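You operate a simulated robot arm through the tools that you are given. There is no shell and no other tool. Be economical: measure what you need, move in short steps, check, and stop when the job is done.

You are at the controls of a simulated two-armed robot. One attempt, no reset.

## Task
Open the mixer drawer, put both funnels from the table top away inside and shut the drawer again.

It is judged by the outcome, as a careful person would: the job done as asked, and still so three seconds after it is handed in. It fails if anything else is knocked over, pushed out of place, dropped, spilled or broken.

## Robot
Two 7-joint arms with two-finger parallel grippers on one trunk, on a base that drives. Base frame: it is fixed to the floor where the robot stands at the start and does not move with it; the origin is under the middle of the robot, x ahead of it, y to its left, z up. Units: mm, degrees, N and s.
The left shoulder is at the start at [70, 133, 1076], the right one opposite. With the tool pointing down near the work surface each hand reaches from about 100 to 640 mm from the robot's upright axis, wherever it stands, measured 20 degrees to its own side. Places, roughly: e3 drawer [700, 200, 700]; funnel [-1750, -1000, 1000]; mixer drawer [700, 200, 700]. Payload 1.57 kg a hand.
Tool frame (each hand has its own): the origin (TCP) lies between the finger pads and is the grasp point; the fingertips stand 30 mm ahead of it; z points along the fingers, y is the line along which they close. Largest opening 80 mm; finger width 17, thickness 12; the body of the gripper, 40 by 82 mm, starts 80 mm behind the TCP.
Orientation is that of the tool frame in the base frame, as a unit quaternion [x, y, z, w]. With the fingers straight down and closing along the base's y, the tool's x points along the base's -x, its y along +y and its z along -z.

## Interface
- The arms move only by the tool arm_command. It takes "left_series", "right_series" or both (then of equal length, played together; a hand with none holds still); each is a list of rows, each a list of 7 numbers: the shift along the tool's x, y, z in units of 25 mm (1.0 is 25 mm), then the turn, a rotation vector about the tool's x, y, z in units of 4 degrees (1.0 is 4 degrees), then the opening in per cent of the stroke, from 0 (shut) to 100 (fully open). In form: [[x, y, z, wx, wy, wz, fingers], ...]. A call has 1 to 8 rows; each row shifts and turns the commanded pose from where the row before left it, along the tool's axes as they then stand. A call with a number of a shift or a turn outside -1 to 1 is refused whole. A row lasts 0.2 s, in which the tool goes at most 50 mm and 8.6 degrees; a call with a longer step from one row to the next is refused whole, and so is a gripper value outside its range. Where a pose cannot be reached the arm comes as near as it can. A force on the tool above 40 N (or 10 N above the force at the start of the call, whichever is more), or a blocked arm, ends the call early, and 0.2 s more pass. The fingers move at their own pace (about 153 mm/s each) and stop on an object; they squeeze with about 43 N. The grip force told is the motor's: it shows also when the fingers shut on nothing. Time passes only in rows, and 0.2 s behind the last, so rows that do not move let the fingers close. It gives the time, the measured TCP pose, the force on the tool (base axes), the opening and the grip force at its end, in the units of the frame above (readings bear some noise), with the torque about the TCP (base axes, N m) and any sound that the robot's microphone picked up.
- Cameras (640 x 400 px; columns grow to the right, rows downward): "scene" is now at [123.8, -14.4, 1278.9]; the picture's right is [-0.20, -0.98, 0.00], its down [-0.78, 0.16, -0.60] and it looks along [0.59, -0.12, -0.80] (base axes); focal length 260 px, centre (320, 200). "left" rides on the left gripper at [72, 7, -122] in its tool frame; the picture's right is [-0.09, 1.00, 0.00], its down [-0.84, -0.08, -0.54] and it looks along [-0.54, -0.05, 0.84] (tool axes); focal length 238 px, centre (320, 200). "right" rides on the right gripper at [72, -7, -122] in its tool frame; the picture's right is [0.09, 1.00, 0.00], its down [-0.84, 0.08, -0.54] and it looks along [-0.54, 0.05, 0.84] (tool axes); focal length 238 px, centre (320, 200). There is no depth. A picture from a camera that has moved, and an enlarged one, comes with that camera's place and axes in the base frame and with its lens.
- get_image(camera): a new picture of that camera. It takes no simulated time.
- slide_trunk(by): slides the trunk up (or, below 0, down) by that many mm; the arms and the scene camera ride with it, the base frame stays. It gives what a move gives, with no picture.
- drive_base(legs): drives the robot by 1 to 6 legs, each [ahead, left, turn to the left] in mm, mm and degrees, along the robot's own axes; the way and the turn of a leg run together, so that a leg with both is an arc; at most 1500 mm and 180 degrees a leg. The arms and the cameras ride along, it lands a little off, and it stops where it bumps. It gives what a move gives.
- turn_head(pan, tilt): turns the head with the scene camera to pan (to the left, within 86 degrees either way) and tilt (down, from -29 to 69), counted from straight ahead of the robot. It gives what a move gives.
- inspect(camera, box): a new picture of the part [left, top, right, bottom] of that camera's present view, enlarged. It takes no simulated time.
- hand_in(): hands the job in; it is judged then, once.

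Work in short steps. Places have to be worked out from the pictures, the camera data and where the tool is seen: move nearer, look again, correct. Check each grasp and each placing, and mend what went wrong. You have 165 turns and 138 pictures in all, those below and enlarged ones among them. Open the grippers and draw the arms clear of the work before you hand the job in, unless the task says otherwise; then end with one line.

The tools are called after "Emit:" as name(argument=value, ...) on one line, values as JSON. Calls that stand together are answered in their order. arm_command: Moves the arms, as the interface text tells. Its arguments: {"type":"object","properties":{"left_series":{"type":"array","items":{"type":"array","items":{"type":"number"}}},"right_series":{"type":"array","items":{"type":"array","items":{"type":"number"}}}},"required":[]} The other tools are called the same way: slide_trunk (by) slides the trunk up or down; drive_base (legs) drives the base; turn_head (pan, tilt) turns the head that bears the scene camera; get_image (camera) takes a picture; inspect (camera, box) takes an enlarged picture of a part of a camera's view; hand_in () hands the job in.

At the start:

```text
t: 0.0
left_tool_pos: [454.2, 92.3, 988.2]
left_tool_rot: [0.0, 1.0, 0.0, 0.0]
left_wrist_force: [0.4, -0.6, -0.5]
left_moment: [-0.04, 0.01, 0.02]
left_grip_width: 80.1
left_finger_force: 0.1
right_tool_pos: [436.9, -318.3, 977.7]
right_tool_rot: [0.001, 1.0, -0.002, 0.001]
right_wrist_force: [-0.8, 0.9, -0.3]
right_moment: [0.0, 0.0, 0.01]
right_grip_width: 80.1
right_finger_force: 0.0
trunk travel left (down, up): [-650.0, 290.0]
robot x, y, heading: [0.2, 0.7, -0.1]
head pan, tilt: [-11.3, 52.8]
```

scene: 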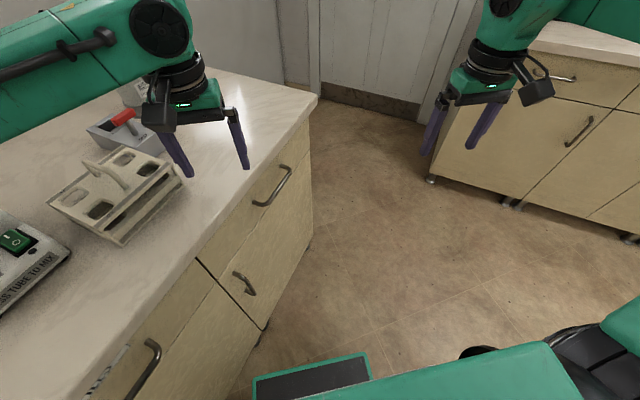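
right: 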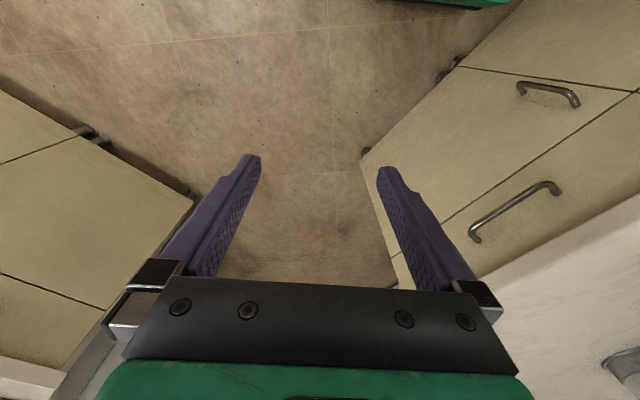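
left: 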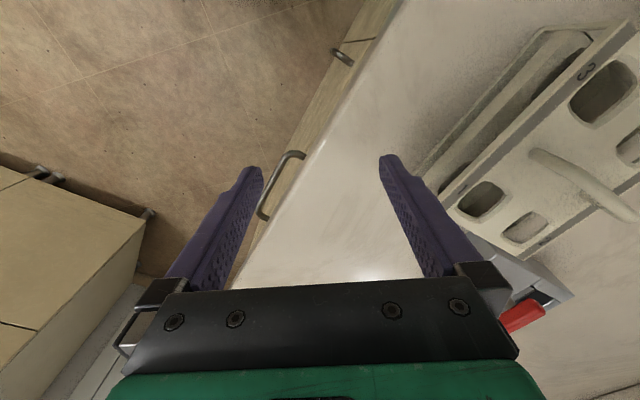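

The left counter has drawers near the robot; I need an overview, so I turn the head left.

Emit:
turn_head(pan=40, tilt=35)

Emit:
get_image(camera="scene")

Emit:
turn_head(pan=-80, tilt=25)

Emit:
get_image(camera="scene")

```text
t: 1.2
left_tool_pos: [453.6, 93.5, 987.8]
left_tool_rot: [-0.001, 1.0, 0.0, 0.0]
left_wrist_force: [0.9, 0.0, 0.0]
left_moment: [-0.02, -0.05, 0.01]
left_grip_width: 79.9
left_finger_force: 0.0
right_tool_pos: [436.5, -318.2, 977.7]
right_tool_rot: [0.0, 1.0, -0.001, 0.002]
right_wrist_force: [-0.4, -0.3, -0.5]
right_moment: [0.01, 0.02, 0.0]
right_grip_width: 79.8
right_finger_force: 0.1
trunk travel left (down, up): [-650.0, 290.0]
robot x, y, heading: [-0.6, -0.2, -0.1]
head pan, tilt: [40.0, 35.0]
```

```text
134 pictures are left
camera scene: at [118.4, 56.8, 1304.3], right [0.64, -0.77, 0.0], down [-0.44, -0.37, -0.82], along [0.63, 0.53, -0.57], focal length 260 px, centre (320, 200)
```

scene: 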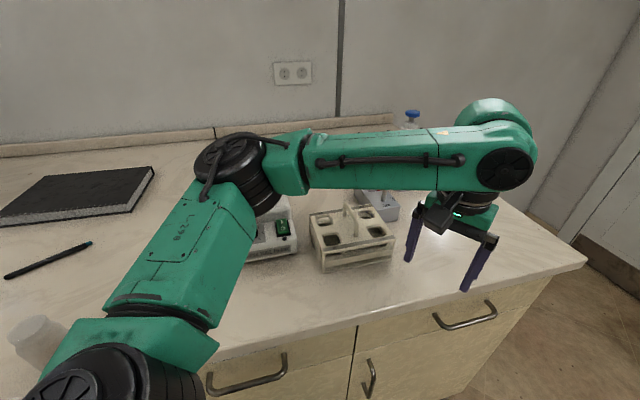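

```text
t: 3.2
left_tool_pos: [453.4, 93.7, 987.9]
left_tool_rot: [0.0, 1.0, 0.0, 0.0]
left_wrist_force: [0.3, -0.1, 0.2]
left_moment: [0.01, 0.01, 0.02]
left_grip_width: 80.1
left_finger_force: 0.0
right_tool_pos: [435.0, -318.1, 976.8]
right_tool_rot: [0.001, 1.0, -0.001, 0.001]
right_wrist_force: [0.1, -0.4, 0.3]
right_moment: [-0.01, 0.01, -0.03]
right_grip_width: 80.0
right_finger_force: 0.2
trunk travel left (down, up): [-650.0, 290.0]
robot x, y, heading: [2.1, -0.4, 0.1]
head pan, tilt: [-80.0, 25.0]
```

```text
133 pictures are left
camera scene: at [67.0, -90.5, 1320.1], right [-0.98, -0.17, 0.0], down [-0.07, 0.42, -0.91], along [0.16, -0.89, -0.42], focal length 260 px, centre (320, 200)
```

scene: 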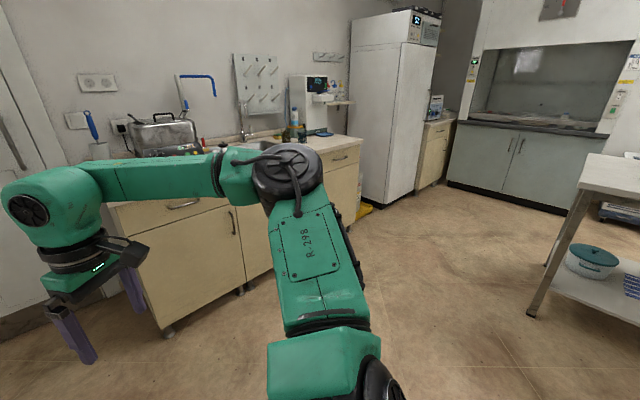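

The funnels' table is behind and to the right. Now I look at the drawer fronts for labels.

Emit:
turn_head(pan=30, tilt=60)

Emit:
get_image(camera="scene")

```text
t: 5.1
left_tool_pos: [454.7, 92.2, 987.7]
left_tool_rot: [0.0, 1.0, -0.001, -0.001]
left_wrist_force: [0.4, -0.3, 0.2]
left_moment: [0.0, 0.01, 0.03]
left_grip_width: 80.0
left_finger_force: 0.0
right_tool_pos: [435.4, -317.7, 977.4]
right_tool_rot: [0.001, 1.0, -0.001, 0.0]
right_wrist_force: [0.0, 0.6, 0.1]
right_moment: [0.02, 0.02, -0.02]
right_grip_width: 79.8
right_finger_force: 0.1
trunk travel left (down, up): [-650.0, 290.0]
robot x, y, heading: [1.3, 4.8, -0.1]
head pan, tilt: [30.0, 60.0]
```

```text
132 pictures are left
camera scene: at [108.7, 33.5, 1270.1], right [0.5, -0.87, 0.0], down [-0.75, -0.43, -0.5], along [0.43, 0.25, -0.87], focal length 260 px, centre (320, 200)
```

scene: 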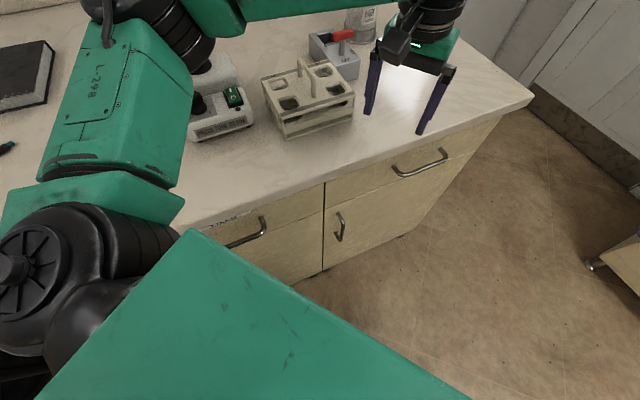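

The mixer stands above the left drawer; the counter edge runs from about (728,-122) to (139,300), about 320 mm from me. I back off perpendicular to it, then turn to face it to read the labels.

Emit:
drive_base(legs=[[-232, -324, 0], [0, 0, 54]])

Emit:
turn_head(pan=0, tilt=45)

Emit:
get_image(camera="scene")

```text
t: 10.0
left_tool_pos: [-35.4, 100.6, 988.0]
left_tool_rot: [-0.46, 0.888, 0.0, 0.0]
left_wrist_force: [0.3, -0.1, 1.3]
left_moment: [-0.01, 0.02, -0.03]
left_grip_width: 79.9
left_finger_force: 0.0
right_tool_pos: [289.8, -150.6, 977.7]
right_tool_rot: [-0.459, 0.888, 0.0, 0.001]
right_wrist_force: [0.4, 0.4, -0.2]
right_moment: [0.02, 0.02, -0.02]
right_grip_width: 80.0
right_finger_force: 0.2
trunk travel left (down, up): [-650.0, 290.0]
robot x, y, heading: [-221.1, -324.6, 55.0]
head pan, tilt: [30.0, 60.0]
```

```text
t: 10.9
left_tool_pos: [-34.7, 100.5, 989.2]
left_tool_rot: [-0.461, 0.887, 0.0, 0.0]
left_wrist_force: [-1.0, 0.8, -0.1]
left_moment: [-0.02, 0.06, 0.04]
left_grip_width: 80.0
left_finger_force: 0.1
right_tool_pos: [289.9, -150.1, 977.1]
right_tool_rot: [-0.459, 0.888, 0.0, 0.001]
right_wrist_force: [1.0, -0.7, -0.4]
right_moment: [0.02, 0.04, 0.01]
right_grip_width: 79.7
right_finger_force: 0.0
trunk travel left (down, up): [-650.0, 290.0]
robot x, y, heading: [-217.4, -324.7, 54.7]
head pan, tilt: [0.0, 45.0]
```

```text
131 pictures are left
camera scene: at [-144.7, -215.6, 1289.5], right [0.82, -0.58, 0.0], down [-0.41, -0.58, -0.71], along [0.41, 0.58, -0.71], focal length 260 px, centre (320, 200)
```

scene: 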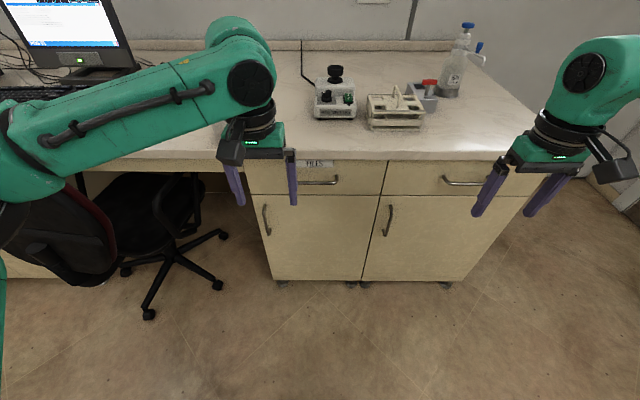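

The left drawer carries a tag; let me read it.

Emit:
inspect(camera="scene", box=[230, 140, 390, 240])

Emit:
inspect(camera="scene", box=[380, 130, 540, 230])

```text
4.00 times, centred on (310, 190) of scene
camera zoom: at [-144.7, -215.6, 1289.5], right [0.82, -0.58, 0.0], down [-0.41, -0.58, -0.71], along [0.41, 0.58, -0.71], focal length 1038 px, centre (360, 240)
```

zoom: 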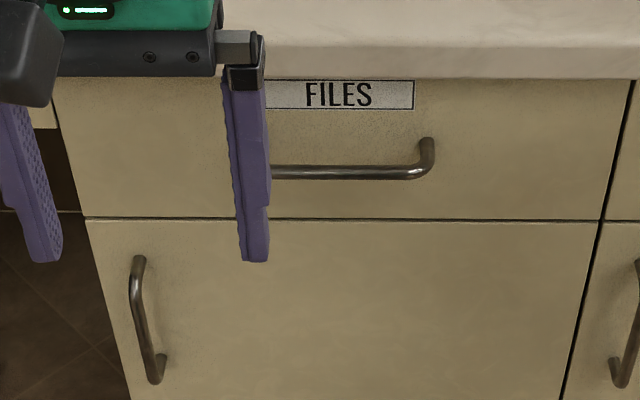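

```text
4.00 times, centred on (460, 180) of scene
camera zoom: at [-144.7, -215.6, 1289.5], right [0.82, -0.58, 0.0], down [-0.41, -0.58, -0.71], along [0.41, 0.58, -0.71], focal length 1038 px, centre (-240, 280)
```

zoom: 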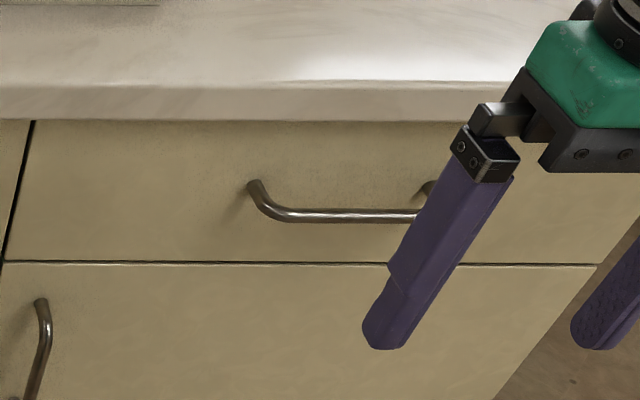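

The left drawer is labelled FILES, the right has none. I check the equipment on top for markings (a "3" was seen on the rack).

Emit:
inspect(camera="scene", box=[300, 50, 500, 170])

Emit:
inspect(camera="left", box=[0, 0, 640, 400])

Emit:
inspect(camera="right", box=[0, 0, 640, 400])

```text
3.20 times, centred on (400, 110) of scene
camera zoom: at [-144.7, -215.6, 1289.5], right [0.82, -0.58, 0.0], down [-0.41, -0.58, -0.71], along [0.41, 0.58, -0.71], focal length 830 px, centre (64, 488)
```

zoom: 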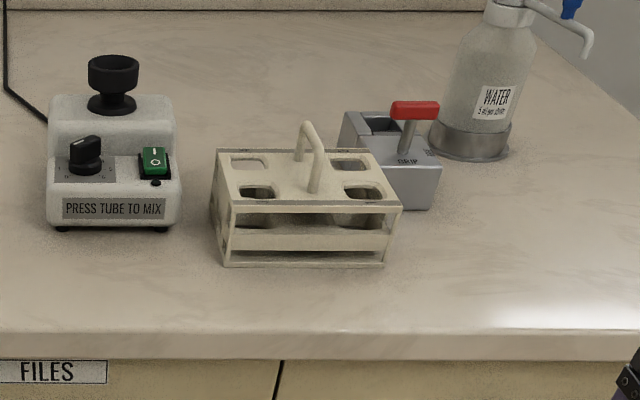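

```text
1.00 times, centred on (320, 200) of left (not enlarged: the box is as wide or as high as the picture)
camera zoom: at [-82.6, 46.0, 1107.9], right [-0.76, 0.65, 0.0], down [0.55, 0.64, 0.54], along [0.35, 0.41, -0.84], focal length 238 px, centre (320, 200)
```

zoom: 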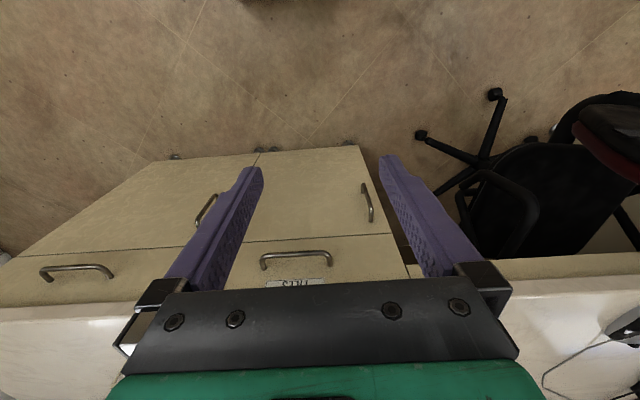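

```text
1.00 times, centred on (320, 200) of right (not enlarged: the box is as wide or as high as the picture)
camera zoom: at [253.7, -212.7, 1098.2], right [-0.87, 0.5, 0.0], down [0.42, 0.73, 0.54], along [0.27, 0.47, -0.84], focal length 238 px, centre (320, 200)
```

zoom: 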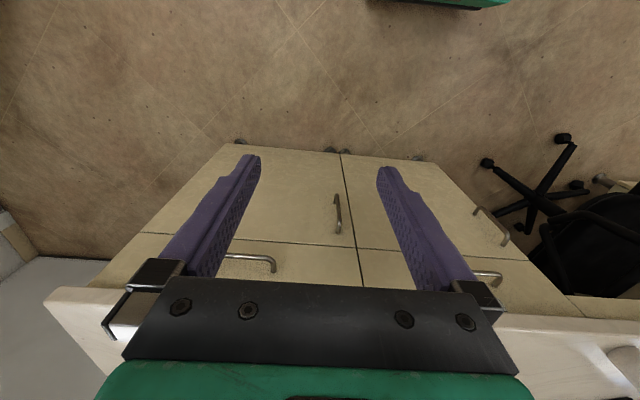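

I look for further clues (other mixers, notes) around before choosing the drawer: left, then ahead.

Emit:
turn_head(pan=45, tilt=20)

Emit:
get_image(camera="scene")

Emit:
turn_head(pan=-20, tilt=20)

Emit:
get_image(camera="scene")

```text
t: 12.1
left_tool_pos: [-35.0, 101.2, 988.4]
left_tool_rot: [-0.461, 0.888, -0.001, -0.001]
left_wrist_force: [0.0, -0.1, 0.7]
left_moment: [0.02, 0.0, -0.04]
left_grip_width: 80.1
left_finger_force: 0.0
right_tool_pos: [290.1, -150.1, 976.9]
right_tool_rot: [-0.46, 0.888, -0.001, 0.002]
right_wrist_force: [0.3, 0.7, -1.5]
right_moment: [-0.01, 0.01, -0.02]
right_grip_width: 80.2
right_finger_force: 0.0
trunk travel left (down, up): [-650.0, 290.0]
robot x, y, heading: [-223.8, -323.2, 54.7]
head pan, tilt: [45.0, 20.0]
```

```text
125 pictures are left
camera scene: at [-207.2, -190.3, 1328.2], right [0.99, 0.17, 0.0], down [0.06, -0.34, -0.94], along [-0.16, 0.93, -0.34], focal length 260 px, centre (320, 200)
```

scene: 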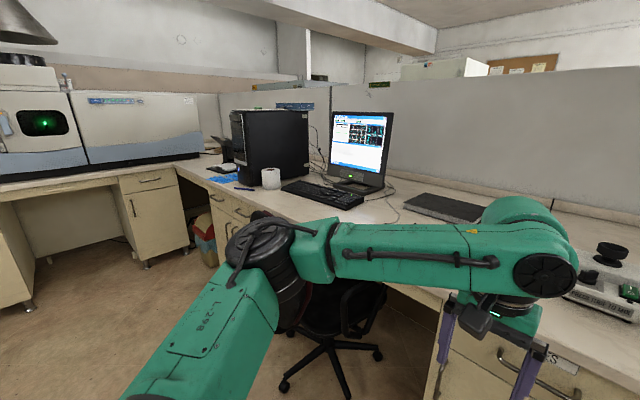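

```text
t: 13.4
left_tool_pos: [-35.0, 101.5, 987.5]
left_tool_rot: [-0.46, 0.888, -0.001, 0.0]
left_wrist_force: [-0.3, 0.4, -0.5]
left_moment: [-0.01, 0.03, 0.01]
left_grip_width: 80.0
left_finger_force: 0.0
right_tool_pos: [290.6, -150.1, 977.0]
right_tool_rot: [-0.46, 0.888, 0.0, 0.002]
right_wrist_force: [0.9, -0.2, -0.5]
right_moment: [0.0, -0.04, -0.01]
right_grip_width: 80.0
right_finger_force: 0.1
trunk travel left (down, up): [-650.0, 290.0]
robot x, y, heading: [-221.5, -326.6, 54.7]
head pan, tilt: [-20.0, 20.0]
```

```text
124 pictures are left
camera scene: at [-115.1, -228.9, 1328.2], right [0.57, -0.82, 0.0], down [-0.28, -0.2, -0.94], along [0.77, 0.54, -0.34], focal length 260 px, centre (320, 200)
```

scene: 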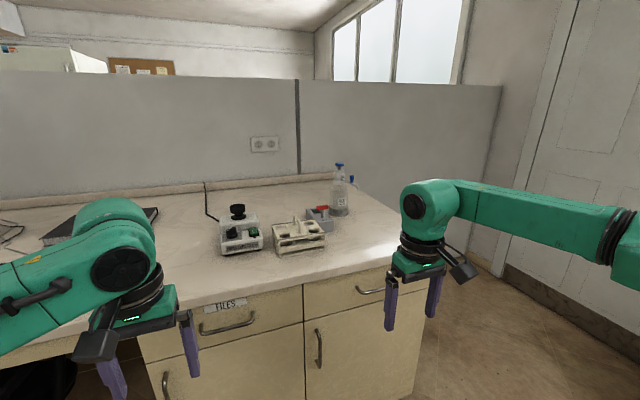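

No more clues outside; I'll open the unlabelled right drawer (its interior matches the stated place [700,200]) and look in, before committing. First rotate the right hand to point forward with vertical closing, and retract the left hand.

Emit:
arm_command(right_series=[[0, 0, 0, -1, -1, 1, 100], [0, 0, 0, -1, -1, 1, 100], [0, 0, 0, -1, -1, 1, 100], [0, 0, 0, -1, -1, 1, 100], [0, 0, 0, -1, -1, 1, 100], [0, 0, 0, -1, -1, 1, 100], [0, 0, 0, -1, -1, 1, 100], [0, 0, 0, -1, -1, 1, 100]], left_series=[[1, 0, 0, 0, 0, 0, 100], [1, 0, 0, 0, 0, 0, 100], [1, 0, 0, 0, 0, 0, 100], [1, 0, 0, 0, 0, 0, 100], [1, 0, 0, 0, 0, 0, 100], [1, 0, 0, 0, 0, 0, 100], [0, 0, 0, 0, 0, 0, 100], [0, 0, 0, 0, 0, 0, 100]])

Emit:
arm_command(right_series=[[0, 0, 0, -1, -1, 1, 100], [0, 0, 0, -1, -1, 1, 100], [0, 0, 0, -1, -1, 1, 100], [0, 0, 0, -1, -1, 1, 100], [0, 0, 0, -1, -1, 1, 100], [0, 0, 0, -1, -1, 1, 100], [0, 0, 0, -1, -1, 1, 100], [0, 0, 0, -1, -1, 1, 100]])

Emit:
arm_command(right_series=[[0, 0, 0, -1, -1, 1, 100], [0, 0, 0, -0.32, -0.32, 0.32, 100]])

Emit:
turn_head(pan=-10, tilt=45)

Emit:
get_image(camera="scene")

```text
t: 15.2
left_tool_pos: [-121.0, -23.1, 987.8]
left_tool_rot: [-0.46, 0.888, -0.001, 0.0]
left_wrist_force: [-0.2, 0.2, 0.5]
left_moment: [-0.01, 0.0, 0.0]
left_grip_width: 80.2
left_finger_force: 0.0
right_tool_pos: [290.3, -150.7, 978.3]
right_tool_rot: [-0.168, 0.909, 0.363, 0.116]
right_wrist_force: [-0.2, -0.1, 0.3]
right_moment: [-0.02, 0.02, -0.04]
right_grip_width: 79.9
right_finger_force: 0.0
trunk travel left (down, up): [-650.0, 290.0]
robot x, y, heading: [-223.0, -327.4, 54.7]
head pan, tilt: [-20.0, 20.0]
```

```text
t: 17.0
left_tool_pos: [-120.8, -21.9, 988.7]
left_tool_rot: [-0.46, 0.888, 0.0, -0.001]
left_wrist_force: [-0.5, -0.5, 0.0]
left_moment: [-0.01, -0.02, -0.02]
left_grip_width: 80.1
left_finger_force: 0.0
right_tool_pos: [290.2, -150.8, 977.5]
right_tool_rot: [0.162, 0.721, 0.642, 0.205]
right_wrist_force: [-0.8, -0.4, -0.2]
right_moment: [-0.01, -0.01, 0.03]
right_grip_width: 80.1
right_finger_force: 0.0
trunk travel left (down, up): [-650.0, 290.0]
robot x, y, heading: [-220.6, -323.1, 55.0]
head pan, tilt: [-20.0, 20.0]
```

```text
t: 17.6
left_tool_pos: [-119.8, -21.9, 988.4]
left_tool_rot: [-0.46, 0.888, 0.0, 0.0]
left_wrist_force: [0.1, -0.1, 0.0]
left_moment: [-0.01, -0.01, 0.01]
left_grip_width: 79.8
left_finger_force: 0.1
right_tool_pos: [288.9, -152.6, 977.8]
right_tool_rot: [0.214, 0.673, 0.674, 0.214]
right_wrist_force: [-0.1, 0.3, 0.4]
right_moment: [-0.01, -0.03, 0.01]
right_grip_width: 80.2
right_finger_force: 0.0
trunk travel left (down, up): [-650.0, 290.0]
robot x, y, heading: [-222.6, -321.0, 54.9]
head pan, tilt: [-20.0, 20.0]
```

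```text
t: 18.5
left_tool_pos: [-120.6, -22.5, 988.1]
left_tool_rot: [-0.46, 0.888, 0.0, 0.0]
left_wrist_force: [0.0, 0.5, -0.8]
left_moment: [-0.01, -0.03, -0.01]
left_grip_width: 80.0
left_finger_force: 0.0
right_tool_pos: [289.7, -150.9, 976.7]
right_tool_rot: [0.214, 0.673, 0.674, 0.215]
right_wrist_force: [0.1, -0.7, 0.3]
right_moment: [0.04, 0.0, 0.0]
right_grip_width: 80.2
right_finger_force: 0.0
trunk travel left (down, up): [-650.0, 290.0]
robot x, y, heading: [-218.3, -325.8, 54.8]
head pan, tilt: [-10.0, 45.0]
```

```text
123 pictures are left
camera scene: at [-133.9, -224.8, 1289.6], right [0.7, -0.71, 0.0], down [-0.5, -0.5, -0.71], along [0.5, 0.5, -0.71], focal length 260 px, centre (320, 200)
```

scene: 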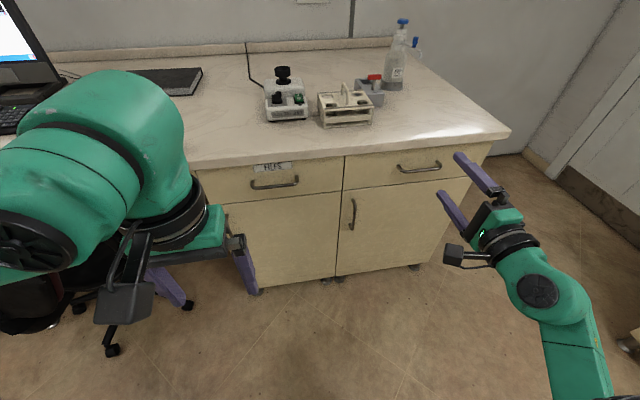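

The hand points forward. I lower the trunk by 185 mm so the hand is near handle height, and look through the right camera.

Emit:
slide_trunk(by=-185)

Emit:
get_image(camera="right")

Emit:
get_image(camera="scene")

```text
t: 20.6
left_tool_pos: [-121.7, -22.0, 802.6]
left_tool_rot: [-0.461, 0.888, 0.001, -0.001]
left_wrist_force: [-0.3, 0.1, -0.1]
left_moment: [0.0, 0.02, 0.04]
left_grip_width: 79.9
left_finger_force: 0.1
right_tool_pos: [289.5, -151.0, 792.2]
right_tool_rot: [0.214, 0.674, 0.674, 0.215]
right_wrist_force: [-0.7, -0.3, 0.6]
right_moment: [-0.03, 0.02, 0.0]
right_grip_width: 79.8
right_finger_force: 0.1
trunk travel left (down, up): [-465.0, 475.0]
robot x, y, heading: [-220.7, -322.4, 54.9]
head pan, tilt: [-10.0, 45.0]
```

```text
122 pictures are left
camera right: at [161.1, -208.8, 784.6], right [-0.08, 0.05, 1.0], down [0.37, -0.93, 0.08], along [0.93, 0.37, 0.05], focal length 238 px, centre (320, 200)
```

right: 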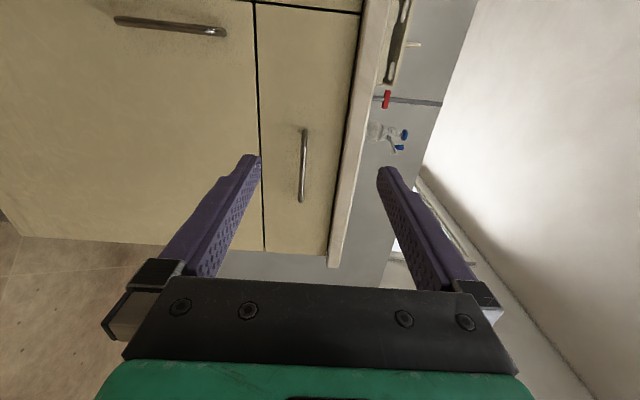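

```text
121 pictures are left
camera scene: at [-134.0, -224.9, 1104.6], right [0.7, -0.71, 0.0], down [-0.5, -0.5, -0.71], along [0.5, 0.5, -0.71], focal length 260 px, centre (320, 200)
```

scene: 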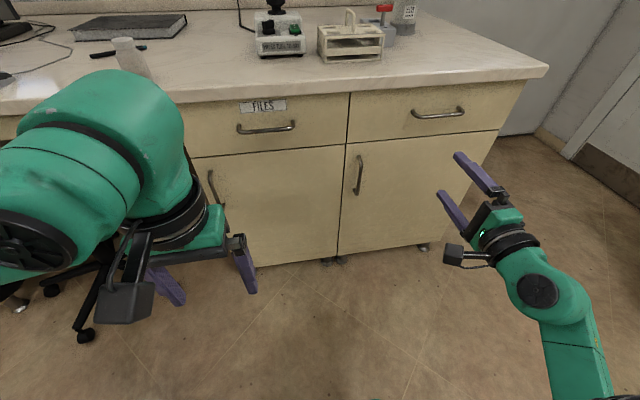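

Triangulated from both trunk heights: handle bar centre ≈ (548, 10, 778), i.e. 281 mm ahead and 118 mm right of the TCP, 14 mm lower. I drive most of the way and check.

Emit:
drive_base(legs=[[0, -118, 0], [200, 0, 0]])

Emit:
arm_command(right_series=[[0, -0.55, 0, 0, 0, 0, 100]])

Emit:
get_image(camera="right")

Emit:
get_image(camera="scene")

```text
t: 23.0
left_tool_pos: [90.3, 75.7, 802.6]
left_tool_rot: [-0.459, 0.889, -0.001, -0.001]
left_wrist_force: [-0.2, 0.2, 0.1]
left_moment: [0.02, -0.01, -0.02]
left_grip_width: 79.9
left_finger_force: 0.0
right_tool_pos: [501.1, -55.5, 792.2]
right_tool_rot: [0.215, 0.674, 0.673, 0.217]
right_wrist_force: [1.1, 0.1, -0.1]
right_moment: [0.02, 0.0, -0.03]
right_grip_width: 79.7
right_finger_force: 0.0
trunk travel left (down, up): [-465.0, 475.0]
robot x, y, heading: [-12.3, -226.1, 54.8]
head pan, tilt: [-10.0, 45.0]
```

```text
t: 23.4
left_tool_pos: [91.0, 73.6, 803.5]
left_tool_rot: [-0.458, 0.889, 0.001, 0.0]
left_wrist_force: [0.0, -0.5, -0.8]
left_moment: [0.0, 0.0, 0.03]
left_grip_width: 79.8
left_finger_force: 0.0
right_tool_pos: [501.8, -55.2, 778.9]
right_tool_rot: [0.216, 0.673, 0.674, 0.216]
right_wrist_force: [-0.9, 0.1, 0.0]
right_moment: [-0.02, -0.02, 0.02]
right_grip_width: 80.3
right_finger_force: 0.1
trunk travel left (down, up): [-465.0, 475.0]
robot x, y, heading: [-9.7, -222.1, 54.5]
head pan, tilt: [-10.0, 45.0]
```

```text
120 pictures are left
camera right: at [372.3, -112.7, 771.0], right [-0.08, 0.05, 1.0], down [0.37, -0.93, 0.08], along [0.93, 0.37, 0.05], focal length 238 px, centre (320, 200)
```

right: 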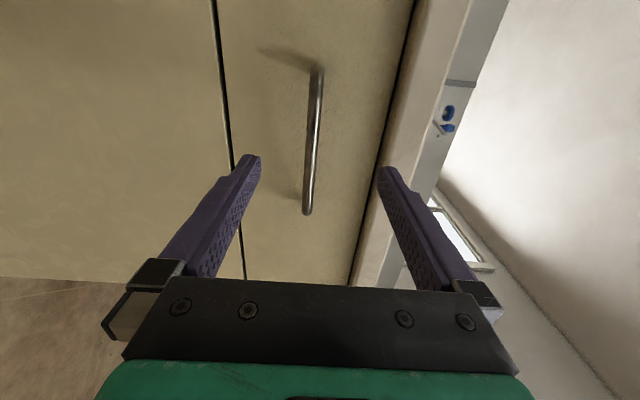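

```text
119 pictures are left
camera scene: at [77.5, -128.0, 1104.6], right [0.7, -0.71, 0.0], down [-0.5, -0.5, -0.71], along [0.5, 0.5, -0.71], focal length 260 px, centre (320, 200)
```

scene: 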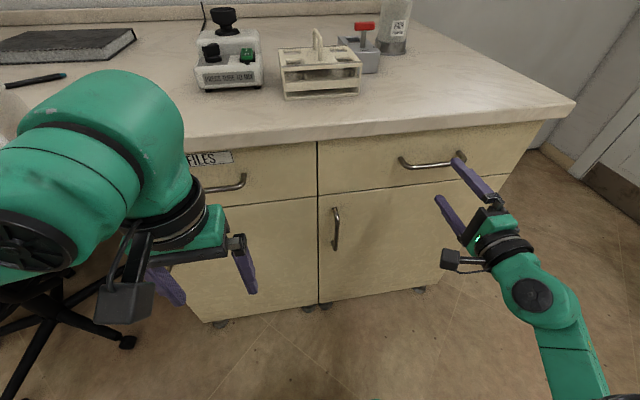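

The handle lies about 80 mm ahead between the fingers. Advance 78 mm and close.

Emit:
arm_command(right_series=[[0, 0, 0.8, 0, 0, 0, 100], [0, 0, 0.8, 0, 0, 0, 100], [0, 0, 0.8, 0, 0, 0, 100], [0, 0, 0.6, 0, 0, 0, 100]])

Emit:
get_image(camera="right")

```text
t: 24.4
left_tool_pos: [90.2, 73.7, 802.5]
left_tool_rot: [-0.459, 0.888, 0.0, 0.0]
left_wrist_force: [0.5, 0.2, 0.0]
left_moment: [-0.01, 0.0, -0.01]
left_grip_width: 80.1
left_finger_force: 0.1
right_tool_pos: [547.0, 5.7, 776.1]
right_tool_rot: [0.215, 0.674, 0.673, 0.217]
right_wrist_force: [0.0, 0.2, 0.3]
right_moment: [0.01, 0.01, 0.01]
right_grip_width: 80.0
right_finger_force: 0.1
trunk travel left (down, up): [-465.0, 475.0]
robot x, y, heading: [-9.7, -226.1, 54.6]
head pan, tilt: [-10.0, 45.0]
```

```text
118 pictures are left
camera right: at [417.0, -51.7, 768.9], right [-0.08, 0.05, 1.0], down [0.37, -0.93, 0.08], along [0.93, 0.37, 0.05], focal length 238 px, centre (320, 200)
```

right: 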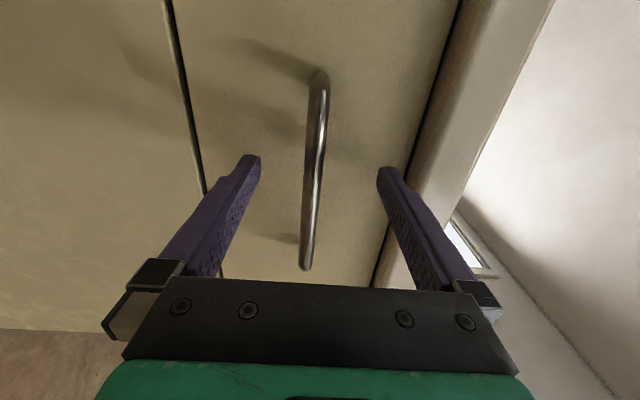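

The bar is between the fingers; close on it.

Emit:
arm_command(right_series=[[0, 0, 0, 0, 0, 0, 0], [0, 0, 0, 0, 0, 0, 0], [0, 0, 0, 0, 0, 0, 0]])

Emit:
get_image(camera="right")

```text
t: 25.2
left_tool_pos: [92.5, 74.6, 803.5]
left_tool_rot: [-0.459, 0.888, 0.0, -0.002]
left_wrist_force: [-0.1, 0.1, -0.2]
left_moment: [-0.01, 0.01, 0.01]
left_grip_width: 80.2
left_finger_force: 0.0
right_tool_pos: [546.0, 5.5, 771.9]
right_tool_rot: [0.217, 0.676, 0.671, 0.213]
right_wrist_force: [-15.1, -8.8, -27.2]
right_moment: [-0.18, 0.08, -0.55]
right_grip_width: 11.3
right_finger_force: 29.0
trunk travel left (down, up): [-465.0, 475.0]
robot x, y, heading: [-11.7, -223.7, 54.4]
head pan, tilt: [-10.0, 45.0]
```

```text
117 pictures are left
camera right: at [417.1, -51.8, 765.6], right [-0.07, 0.06, 1.0], down [0.37, -0.93, 0.08], along [0.93, 0.37, 0.04], focal length 238 px, centre (320, 200)
```

right: 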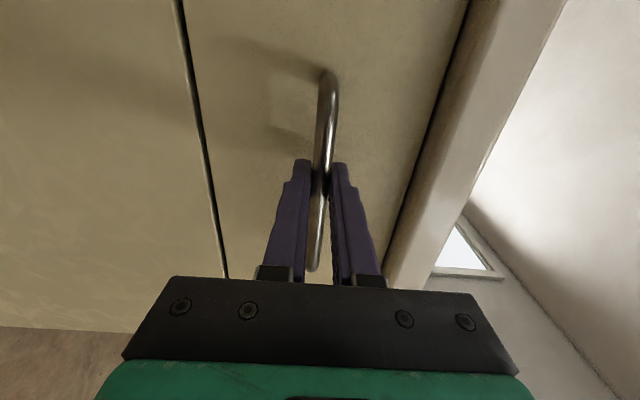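

Gripped the bar (11 mm). I relax the vertical load slightly, then pull by driving back.

Emit:
arm_command(right_series=[[0, -0.2, 0, 0, 0, 0, 0]])

Emit:
drive_base(legs=[[-100, 0, 0]])

Emit:
get_image(camera="scene")

```text
t: 25.6
left_tool_pos: [90.9, 75.6, 803.3]
left_tool_rot: [-0.46, 0.888, 0.0, -0.001]
left_wrist_force: [0.7, 0.6, 0.3]
left_moment: [-0.03, -0.01, 0.0]
left_grip_width: 79.8
left_finger_force: 0.1
right_tool_pos: [546.1, 5.8, 772.0]
right_tool_rot: [0.215, 0.673, 0.674, 0.216]
right_wrist_force: [-7.6, -4.1, -16.8]
right_moment: [-0.12, 0.04, 0.62]
right_grip_width: 11.1
right_finger_force: 28.5
trunk travel left (down, up): [-465.0, 475.0]
robot x, y, heading: [-11.1, -226.0, 54.2]
head pan, tilt: [-10.0, 45.0]
```

```text
t: 26.7
left_tool_pos: [35.0, -4.5, 803.5]
left_tool_rot: [-0.457, 0.889, 0.0, -0.001]
left_wrist_force: [-0.3, -0.2, 0.0]
left_moment: [-0.01, 0.02, 0.01]
left_grip_width: 80.1
left_finger_force: 0.2
right_tool_pos: [488.4, -74.0, 770.3]
right_tool_rot: [0.215, 0.674, 0.673, 0.216]
right_wrist_force: [-9.1, 5.7, -12.4]
right_moment: [0.05, 0.12, 0.05]
right_grip_width: 11.4
right_finger_force: 28.5
trunk travel left (down, up): [-465.0, 475.0]
robot x, y, heading: [-64.4, -309.8, 54.4]
head pan, tilt: [-10.0, 45.0]
```

```text
116 pictures are left
camera scene: at [20.5, -206.6, 1104.4], right [0.7, -0.71, 0.0], down [-0.5, -0.5, -0.71], along [0.5, 0.49, -0.71], focal length 260 px, centre (320, 200)
```

scene: 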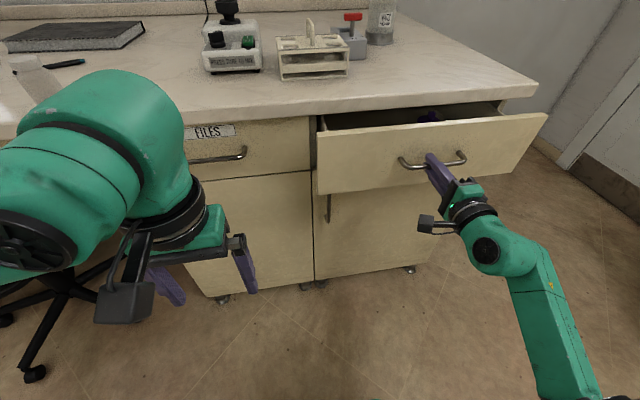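

The drawer opens smoothly and something is inside. Pull further.

Emit:
drive_base(legs=[[-150, 0, 0]])

Emit:
get_image(camera="scene")

```text
t: 28.1
left_tool_pos: [-52.0, -125.9, 802.5]
left_tool_rot: [-0.459, 0.888, 0.001, 0.0]
left_wrist_force: [1.0, 0.5, 0.2]
left_moment: [-0.01, -0.04, 0.02]
left_grip_width: 80.2
left_finger_force: 0.1
right_tool_pos: [401.6, -195.0, 771.6]
right_tool_rot: [0.215, 0.674, 0.674, 0.214]
right_wrist_force: [1.5, 0.5, -4.0]
right_moment: [0.02, 0.05, -0.08]
right_grip_width: 11.6
right_finger_force: 29.1
trunk travel left (down, up): [-465.0, 475.0]
robot x, y, heading: [-156.5, -427.2, 54.9]
head pan, tilt: [-10.0, 45.0]
```

```text
115 pictures are left
camera scene: at [-65.7, -329.4, 1104.6], right [0.7, -0.71, 0.0], down [-0.5, -0.5, -0.71], along [0.5, 0.5, -0.71], focal length 260 px, centre (320, 200)
```

scene: 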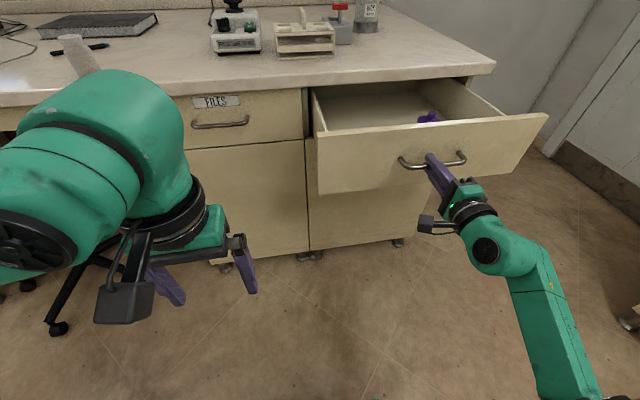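

A purple item is inside; let me look closer after releasing and backing off a little and raising the trunk.

Emit:
arm_command(right_series=[[0, 0, 0, 0, 0, 0, 100], [0, 0, 0, 0, 0, 0, 100], [0, 0, 0, 0, 0, 0, 100]])

Emit:
drive_base(legs=[[-120, 0, 0]])

Emit:
slide_trunk(by=400)

Emit:
turn_head(pan=-20, tilt=45)

Emit:
get_image(camera="scene")

```text
t: 28.9
left_tool_pos: [-52.9, -127.7, 802.7]
left_tool_rot: [-0.46, 0.888, 0.0, 0.001]
left_wrist_force: [1.2, 0.3, 0.1]
left_moment: [-0.01, 0.02, -0.02]
left_grip_width: 80.0
left_finger_force: 0.0
right_tool_pos: [402.6, -194.5, 772.4]
right_tool_rot: [0.215, 0.673, 0.674, 0.215]
right_wrist_force: [0.3, -0.2, 0.6]
right_moment: [0.03, -0.01, 0.0]
right_grip_width: 80.3
right_finger_force: 0.0
trunk travel left (down, up): [-465.0, 475.0]
robot x, y, heading: [-148.1, -426.5, 54.7]
head pan, tilt: [-10.0, 45.0]
```

```text
t: 30.1
left_tool_pos: [-121.4, -223.2, 801.4]
left_tool_rot: [-0.461, 0.887, 0.0, 0.001]
left_wrist_force: [-1.1, 0.0, 0.4]
left_moment: [0.0, 0.0, 0.02]
left_grip_width: 80.0
left_finger_force: 0.0
right_tool_pos: [333.9, -290.4, 772.4]
right_tool_rot: [0.213, 0.674, 0.674, 0.213]
right_wrist_force: [-0.3, 0.1, -0.1]
right_moment: [-0.02, 0.02, 0.0]
right_grip_width: 79.9
right_finger_force: 0.0
trunk travel left (down, up): [-465.0, 475.0]
robot x, y, heading: [-220.1, -525.2, 54.8]
head pan, tilt: [-10.0, 45.0]
```

```text
t: 34.0
left_tool_pos: [-121.7, -221.5, 1203.2]
left_tool_rot: [-0.461, 0.888, 0.001, 0.0]
left_wrist_force: [-0.1, 0.1, -0.2]
left_moment: [0.0, -0.01, 0.03]
left_grip_width: 79.7
left_finger_force: 0.0
right_tool_pos: [332.8, -289.4, 1171.8]
right_tool_rot: [0.214, 0.674, 0.674, 0.213]
right_wrist_force: [-0.1, 0.2, 0.0]
right_moment: [0.0, -0.02, -0.01]
right_grip_width: 80.1
right_finger_force: 0.1
trunk travel left (down, up): [-865.0, 75.0]
robot x, y, heading: [-222.4, -523.8, 54.9]
head pan, tilt: [-10.0, 45.0]
```

```text
t: 34.7
left_tool_pos: [-121.5, -221.3, 1204.1]
left_tool_rot: [-0.461, 0.888, 0.0, 0.0]
left_wrist_force: [0.3, 0.0, 0.5]
left_moment: [-0.01, 0.01, -0.01]
left_grip_width: 80.2
left_finger_force: 0.0
right_tool_pos: [333.0, -289.8, 1170.6]
right_tool_rot: [0.214, 0.673, 0.675, 0.213]
right_wrist_force: [-0.3, 1.5, -0.5]
right_moment: [0.02, 0.0, 0.01]
right_grip_width: 80.1
right_finger_force: 0.0
trunk travel left (down, up): [-865.0, 75.0]
robot x, y, heading: [-219.0, -522.0, 55.1]
head pan, tilt: [-20.0, 45.0]
```

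```text
114 pictures are left
camera scene: at [-125.2, -436.0, 1504.6], right [0.57, -0.82, 0.0], down [-0.58, -0.41, -0.71], along [0.58, 0.4, -0.71], focal length 260 px, centre (320, 200)
```

scene: 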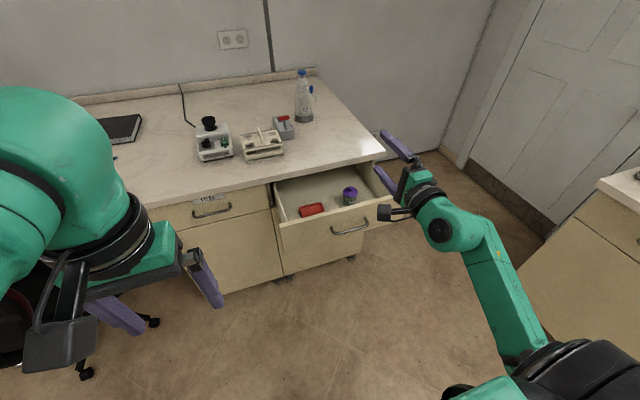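

Emit:
inspect(camera="scene", box=[250, 150, 410, 250])

```text
4.00 times, centred on (330, 200) of scene
camera zoom: at [-125.2, -436.0, 1504.6], right [0.57, -0.82, 0.0], down [-0.58, -0.41, -0.71], along [0.58, 0.4, -0.71], focal length 1038 px, centre (280, 200)
```

zoom: 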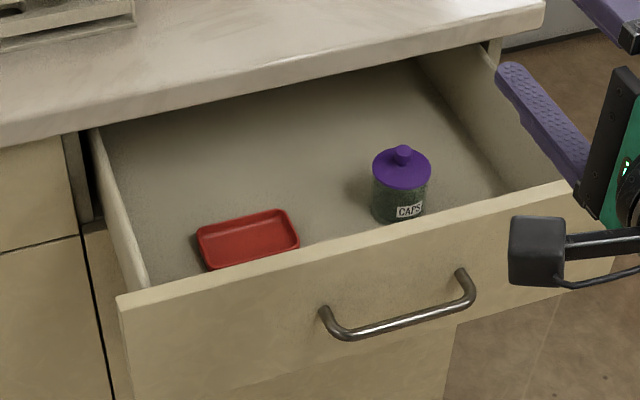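

The drawer holds a red tray and a CAPS jar. Before committing, I check how accurate the "rough places" are by finding the funnels on the table: back off and turn that way.

Emit:
drive_base(legs=[[-150, 0, 0], [0, 0, 140]])

Emit:
turn_head(pan=0, tilt=28)

Emit:
get_image(camera="scene")

```text
t: 41.9
left_tool_pos: [-573.6, -821.5, 1202.5]
left_tool_rot: [0.99, 0.143, 0.0, 0.001]
left_wrist_force: [0.0, -1.0, 0.4]
left_moment: [-0.02, -0.01, -0.01]
left_grip_width: 79.9
left_finger_force: 0.0
right_tool_pos: [-888.3, -485.2, 1171.4]
right_tool_rot: [0.567, -0.424, -0.423, 0.566]
right_wrist_force: [0.4, 0.2, 0.1]
right_moment: [-0.01, 0.0, 0.02]
right_grip_width: 80.0
right_finger_force: 0.1
trunk travel left (down, up): [-865.0, 75.0]
robot x, y, heading: [-304.9, -647.5, -163.7]
head pan, tilt: [-20.0, 45.0]
```

```text
t: 42.7
left_tool_pos: [-573.6, -821.4, 1202.9]
left_tool_rot: [0.99, 0.143, 0.0, 0.0]
left_wrist_force: [-1.2, -0.5, 1.6]
left_moment: [-0.04, 0.02, -0.01]
left_grip_width: 80.0
left_finger_force: 0.0
right_tool_pos: [-888.7, -485.7, 1171.8]
right_tool_rot: [0.566, -0.424, -0.423, 0.567]
right_wrist_force: [-0.2, 0.1, -0.2]
right_moment: [0.01, -0.03, -0.02]
right_grip_width: 80.1
right_finger_force: 0.0
trunk travel left (down, up): [-865.0, 75.0]
robot x, y, heading: [-307.4, -647.5, -163.5]
head pan, tilt: [0.0, 28.0]
```

```text
112 pictures are left
camera scene: at [-443.0, -687.3, 1530.3], right [-0.28, 0.96, 0.0], down [0.45, 0.13, -0.88], along [-0.85, -0.25, -0.47], focal length 260 px, centre (320, 200)
```

scene: 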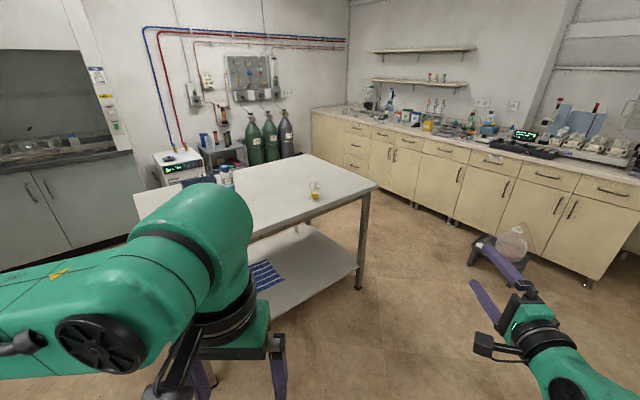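

Emit:
inspect(camera="scene", box=[130, 140, 390, 302])

```text
2.46 times, centred on (260, 221) of scene
camera zoom: at [-443.0, -687.3, 1530.3], right [-0.28, 0.96, 0.0], down [0.45, 0.13, -0.88], along [-0.85, -0.25, -0.47], focal length 639 px, centre (468, 148)
```

zoom: 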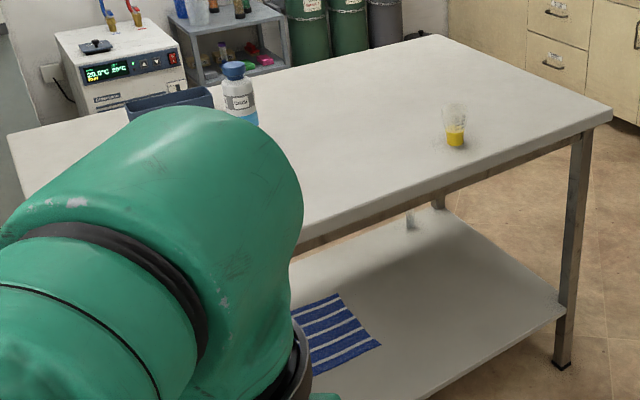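

Emit:
drive_base(legs=[[0, 0, 38]])

Emit:
turn_head(pan=0, tilt=28)

Emit:
get_image(camera="scene")

```text
t: 44.9
left_tool_pos: [-412.8, -946.5, 1203.3]
left_tool_rot: [0.891, 0.454, 0.0, 0.0]
left_wrist_force: [-0.1, 0.0, 0.6]
left_moment: [0.02, 0.03, 0.02]
left_grip_width: 79.9
left_finger_force: 0.1
right_tool_pos: [-866.1, -872.7, 1171.5]
right_tool_rot: [0.673, -0.218, -0.219, 0.672]
right_wrist_force: [-0.1, 0.1, -0.5]
right_moment: [0.02, 0.0, -0.01]
right_grip_width: 80.2
right_finger_force: 0.1
trunk travel left (down, up): [-865.0, 75.0]
robot x, y, heading: [-305.5, -647.6, -126.0]
head pan, tilt: [0.0, 28.0]
```

```text
t: 45.5
left_tool_pos: [-413.4, -947.4, 1203.1]
left_tool_rot: [0.891, 0.453, 0.0, -0.001]
left_wrist_force: [-0.5, 0.0, -0.6]
left_moment: [-0.02, 0.03, 0.0]
left_grip_width: 79.8
left_finger_force: 0.0
right_tool_pos: [-866.4, -872.9, 1171.7]
right_tool_rot: [0.673, -0.218, -0.219, 0.672]
right_wrist_force: [0.3, 0.2, 0.3]
right_moment: [-0.02, -0.02, 0.0]
right_grip_width: 80.0
right_finger_force: 0.0
trunk travel left (down, up): [-865.0, 75.0]
robot x, y, heading: [-306.2, -648.6, -126.0]
head pan, tilt: [0.0, 28.0]
```

```text
110 pictures are left
camera scene: at [-390.7, -761.6, 1530.3], right [-0.81, 0.59, 0.0], down [0.28, 0.38, -0.88], along [-0.52, -0.71, -0.47], focal length 260 px, centre (320, 200)
```

scene: 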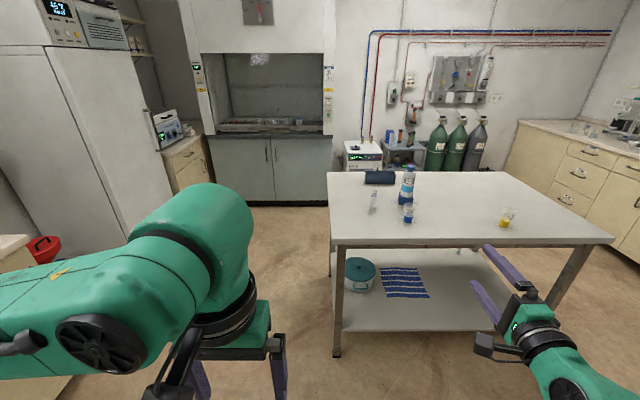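

Emit:
inspect(camera="scene", box=[320, 145, 480, 245])

Emit:
inspect(camera="scene", box=[460, 160, 620, 260])

```text
4.00 times, centred on (400, 195) of scene
camera zoom: at [-390.7, -761.6, 1530.3], right [-0.81, 0.59, 0.0], down [0.28, 0.38, -0.88], along [-0.52, -0.71, -0.47], focal length 1038 px, centre (0, 220)
```

zoom: 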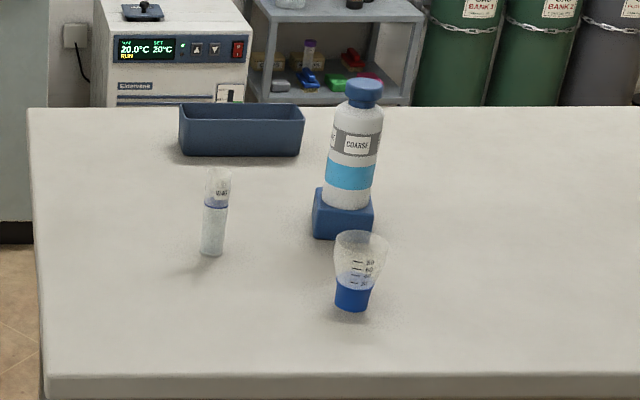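

```text
4.00 times, centred on (540, 210) of scene
camera zoom: at [-390.7, -761.6, 1530.3], right [-0.81, 0.59, 0.0], down [0.28, 0.38, -0.88], along [-0.52, -0.71, -0.47], focal length 1038 px, centre (-560, 160)
```

zoom: 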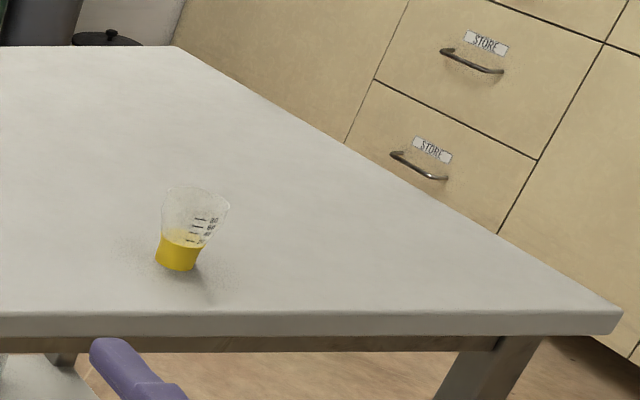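

The graduated tapering pieces with blue and yellow bottoms may be beakers or funnels. I drive closer for a good look.

Emit:
drive_base(legs=[[350, -600, 0]])

Emit:
turn_head(pan=0, tilt=45)

Emit:
get_image(camera="scene")

```text
t: 49.3
left_tool_pos: [-1101.6, -886.2, 1203.3]
left_tool_rot: [0.887, 0.462, 0.0, 0.0]
left_wrist_force: [0.0, 0.3, -0.6]
left_moment: [0.01, 0.02, 0.0]
left_grip_width: 80.1
left_finger_force: 0.0
right_tool_pos: [-1557.2, -820.9, 1172.6]
right_tool_rot: [0.675, -0.211, -0.213, 0.674]
right_wrist_force: [-0.1, 0.7, -0.1]
right_moment: [0.02, 0.0, 0.01]
right_grip_width: 80.1
right_finger_force: 0.0
trunk travel left (down, up): [-865.0, 75.0]
robot x, y, heading: [-1004.0, -583.6, -124.8]
head pan, tilt: [0.0, 28.0]
```

```text
t: 50.1
left_tool_pos: [-1102.6, -887.0, 1202.9]
left_tool_rot: [0.887, 0.462, 0.0, 0.0]
left_wrist_force: [0.0, -0.8, -0.4]
left_moment: [-0.02, 0.02, 0.01]
left_grip_width: 80.1
left_finger_force: 0.0
right_tool_pos: [-1556.9, -820.1, 1172.2]
right_tool_rot: [0.675, -0.213, -0.213, 0.674]
right_wrist_force: [-0.3, 0.3, -0.6]
right_moment: [-0.01, -0.02, -0.01]
right_grip_width: 80.0
right_finger_force: 0.1
trunk travel left (down, up): [-865.0, 75.0]
robot x, y, heading: [-999.8, -584.0, -124.8]
head pan, tilt: [0.0, 45.0]
```

```text
107 pictures are left
camera scene: at [-1078.2, -691.9, 1504.6], right [-0.82, 0.57, 0.0], down [0.4, 0.58, -0.71], along [-0.4, -0.58, -0.71], focal length 260 px, centre (320, 200)
```

scene: 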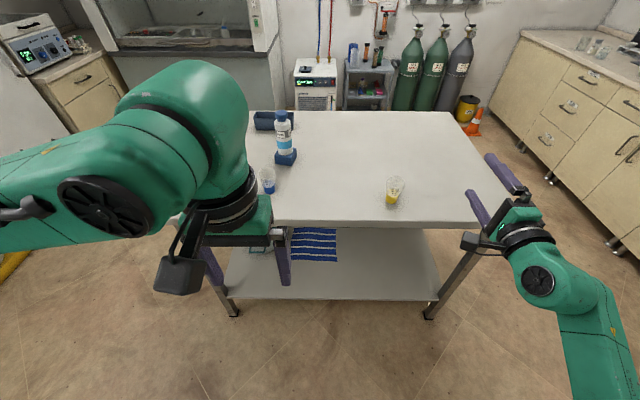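

Emit:
inspect(camera="scene", box=[354, 165, 434, 215])

Emit:
inspect(camera="scene", box=[235, 100, 335, 200])

```text
8.00 times, centred on (394, 190) of scene
camera zoom: at [-1078.2, -691.9, 1504.6], right [-0.82, 0.57, 0.0], down [0.4, 0.58, -0.71], along [-0.4, -0.58, -0.71], focal length 2076 px, centre (-272, 280)
```

zoom: 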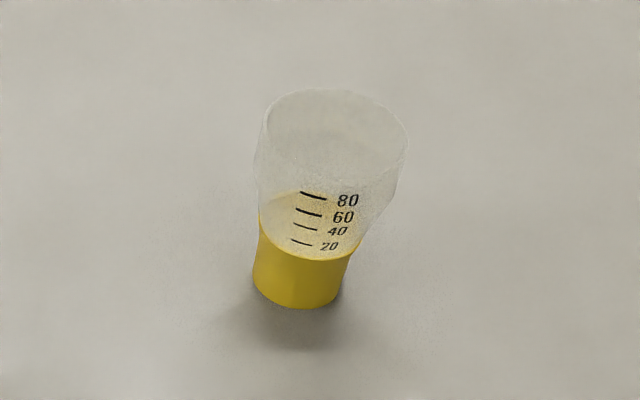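

```text
4.00 times, centred on (285, 150) of scene
camera zoom: at [-1078.2, -691.9, 1504.6], right [-0.82, 0.57, 0.0], down [0.4, 0.58, -0.71], along [-0.4, -0.58, -0.71], focal length 1038 px, centre (460, 400)
```

zoom: 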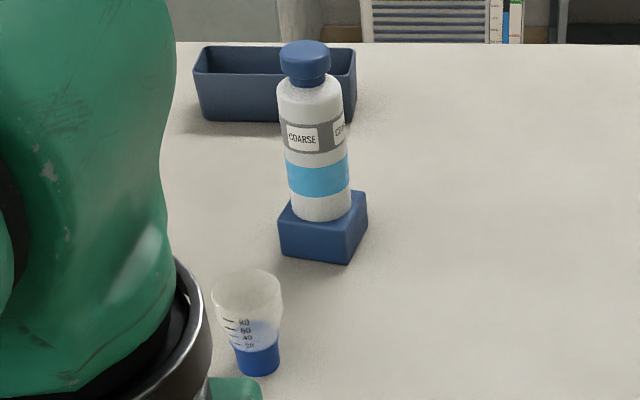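

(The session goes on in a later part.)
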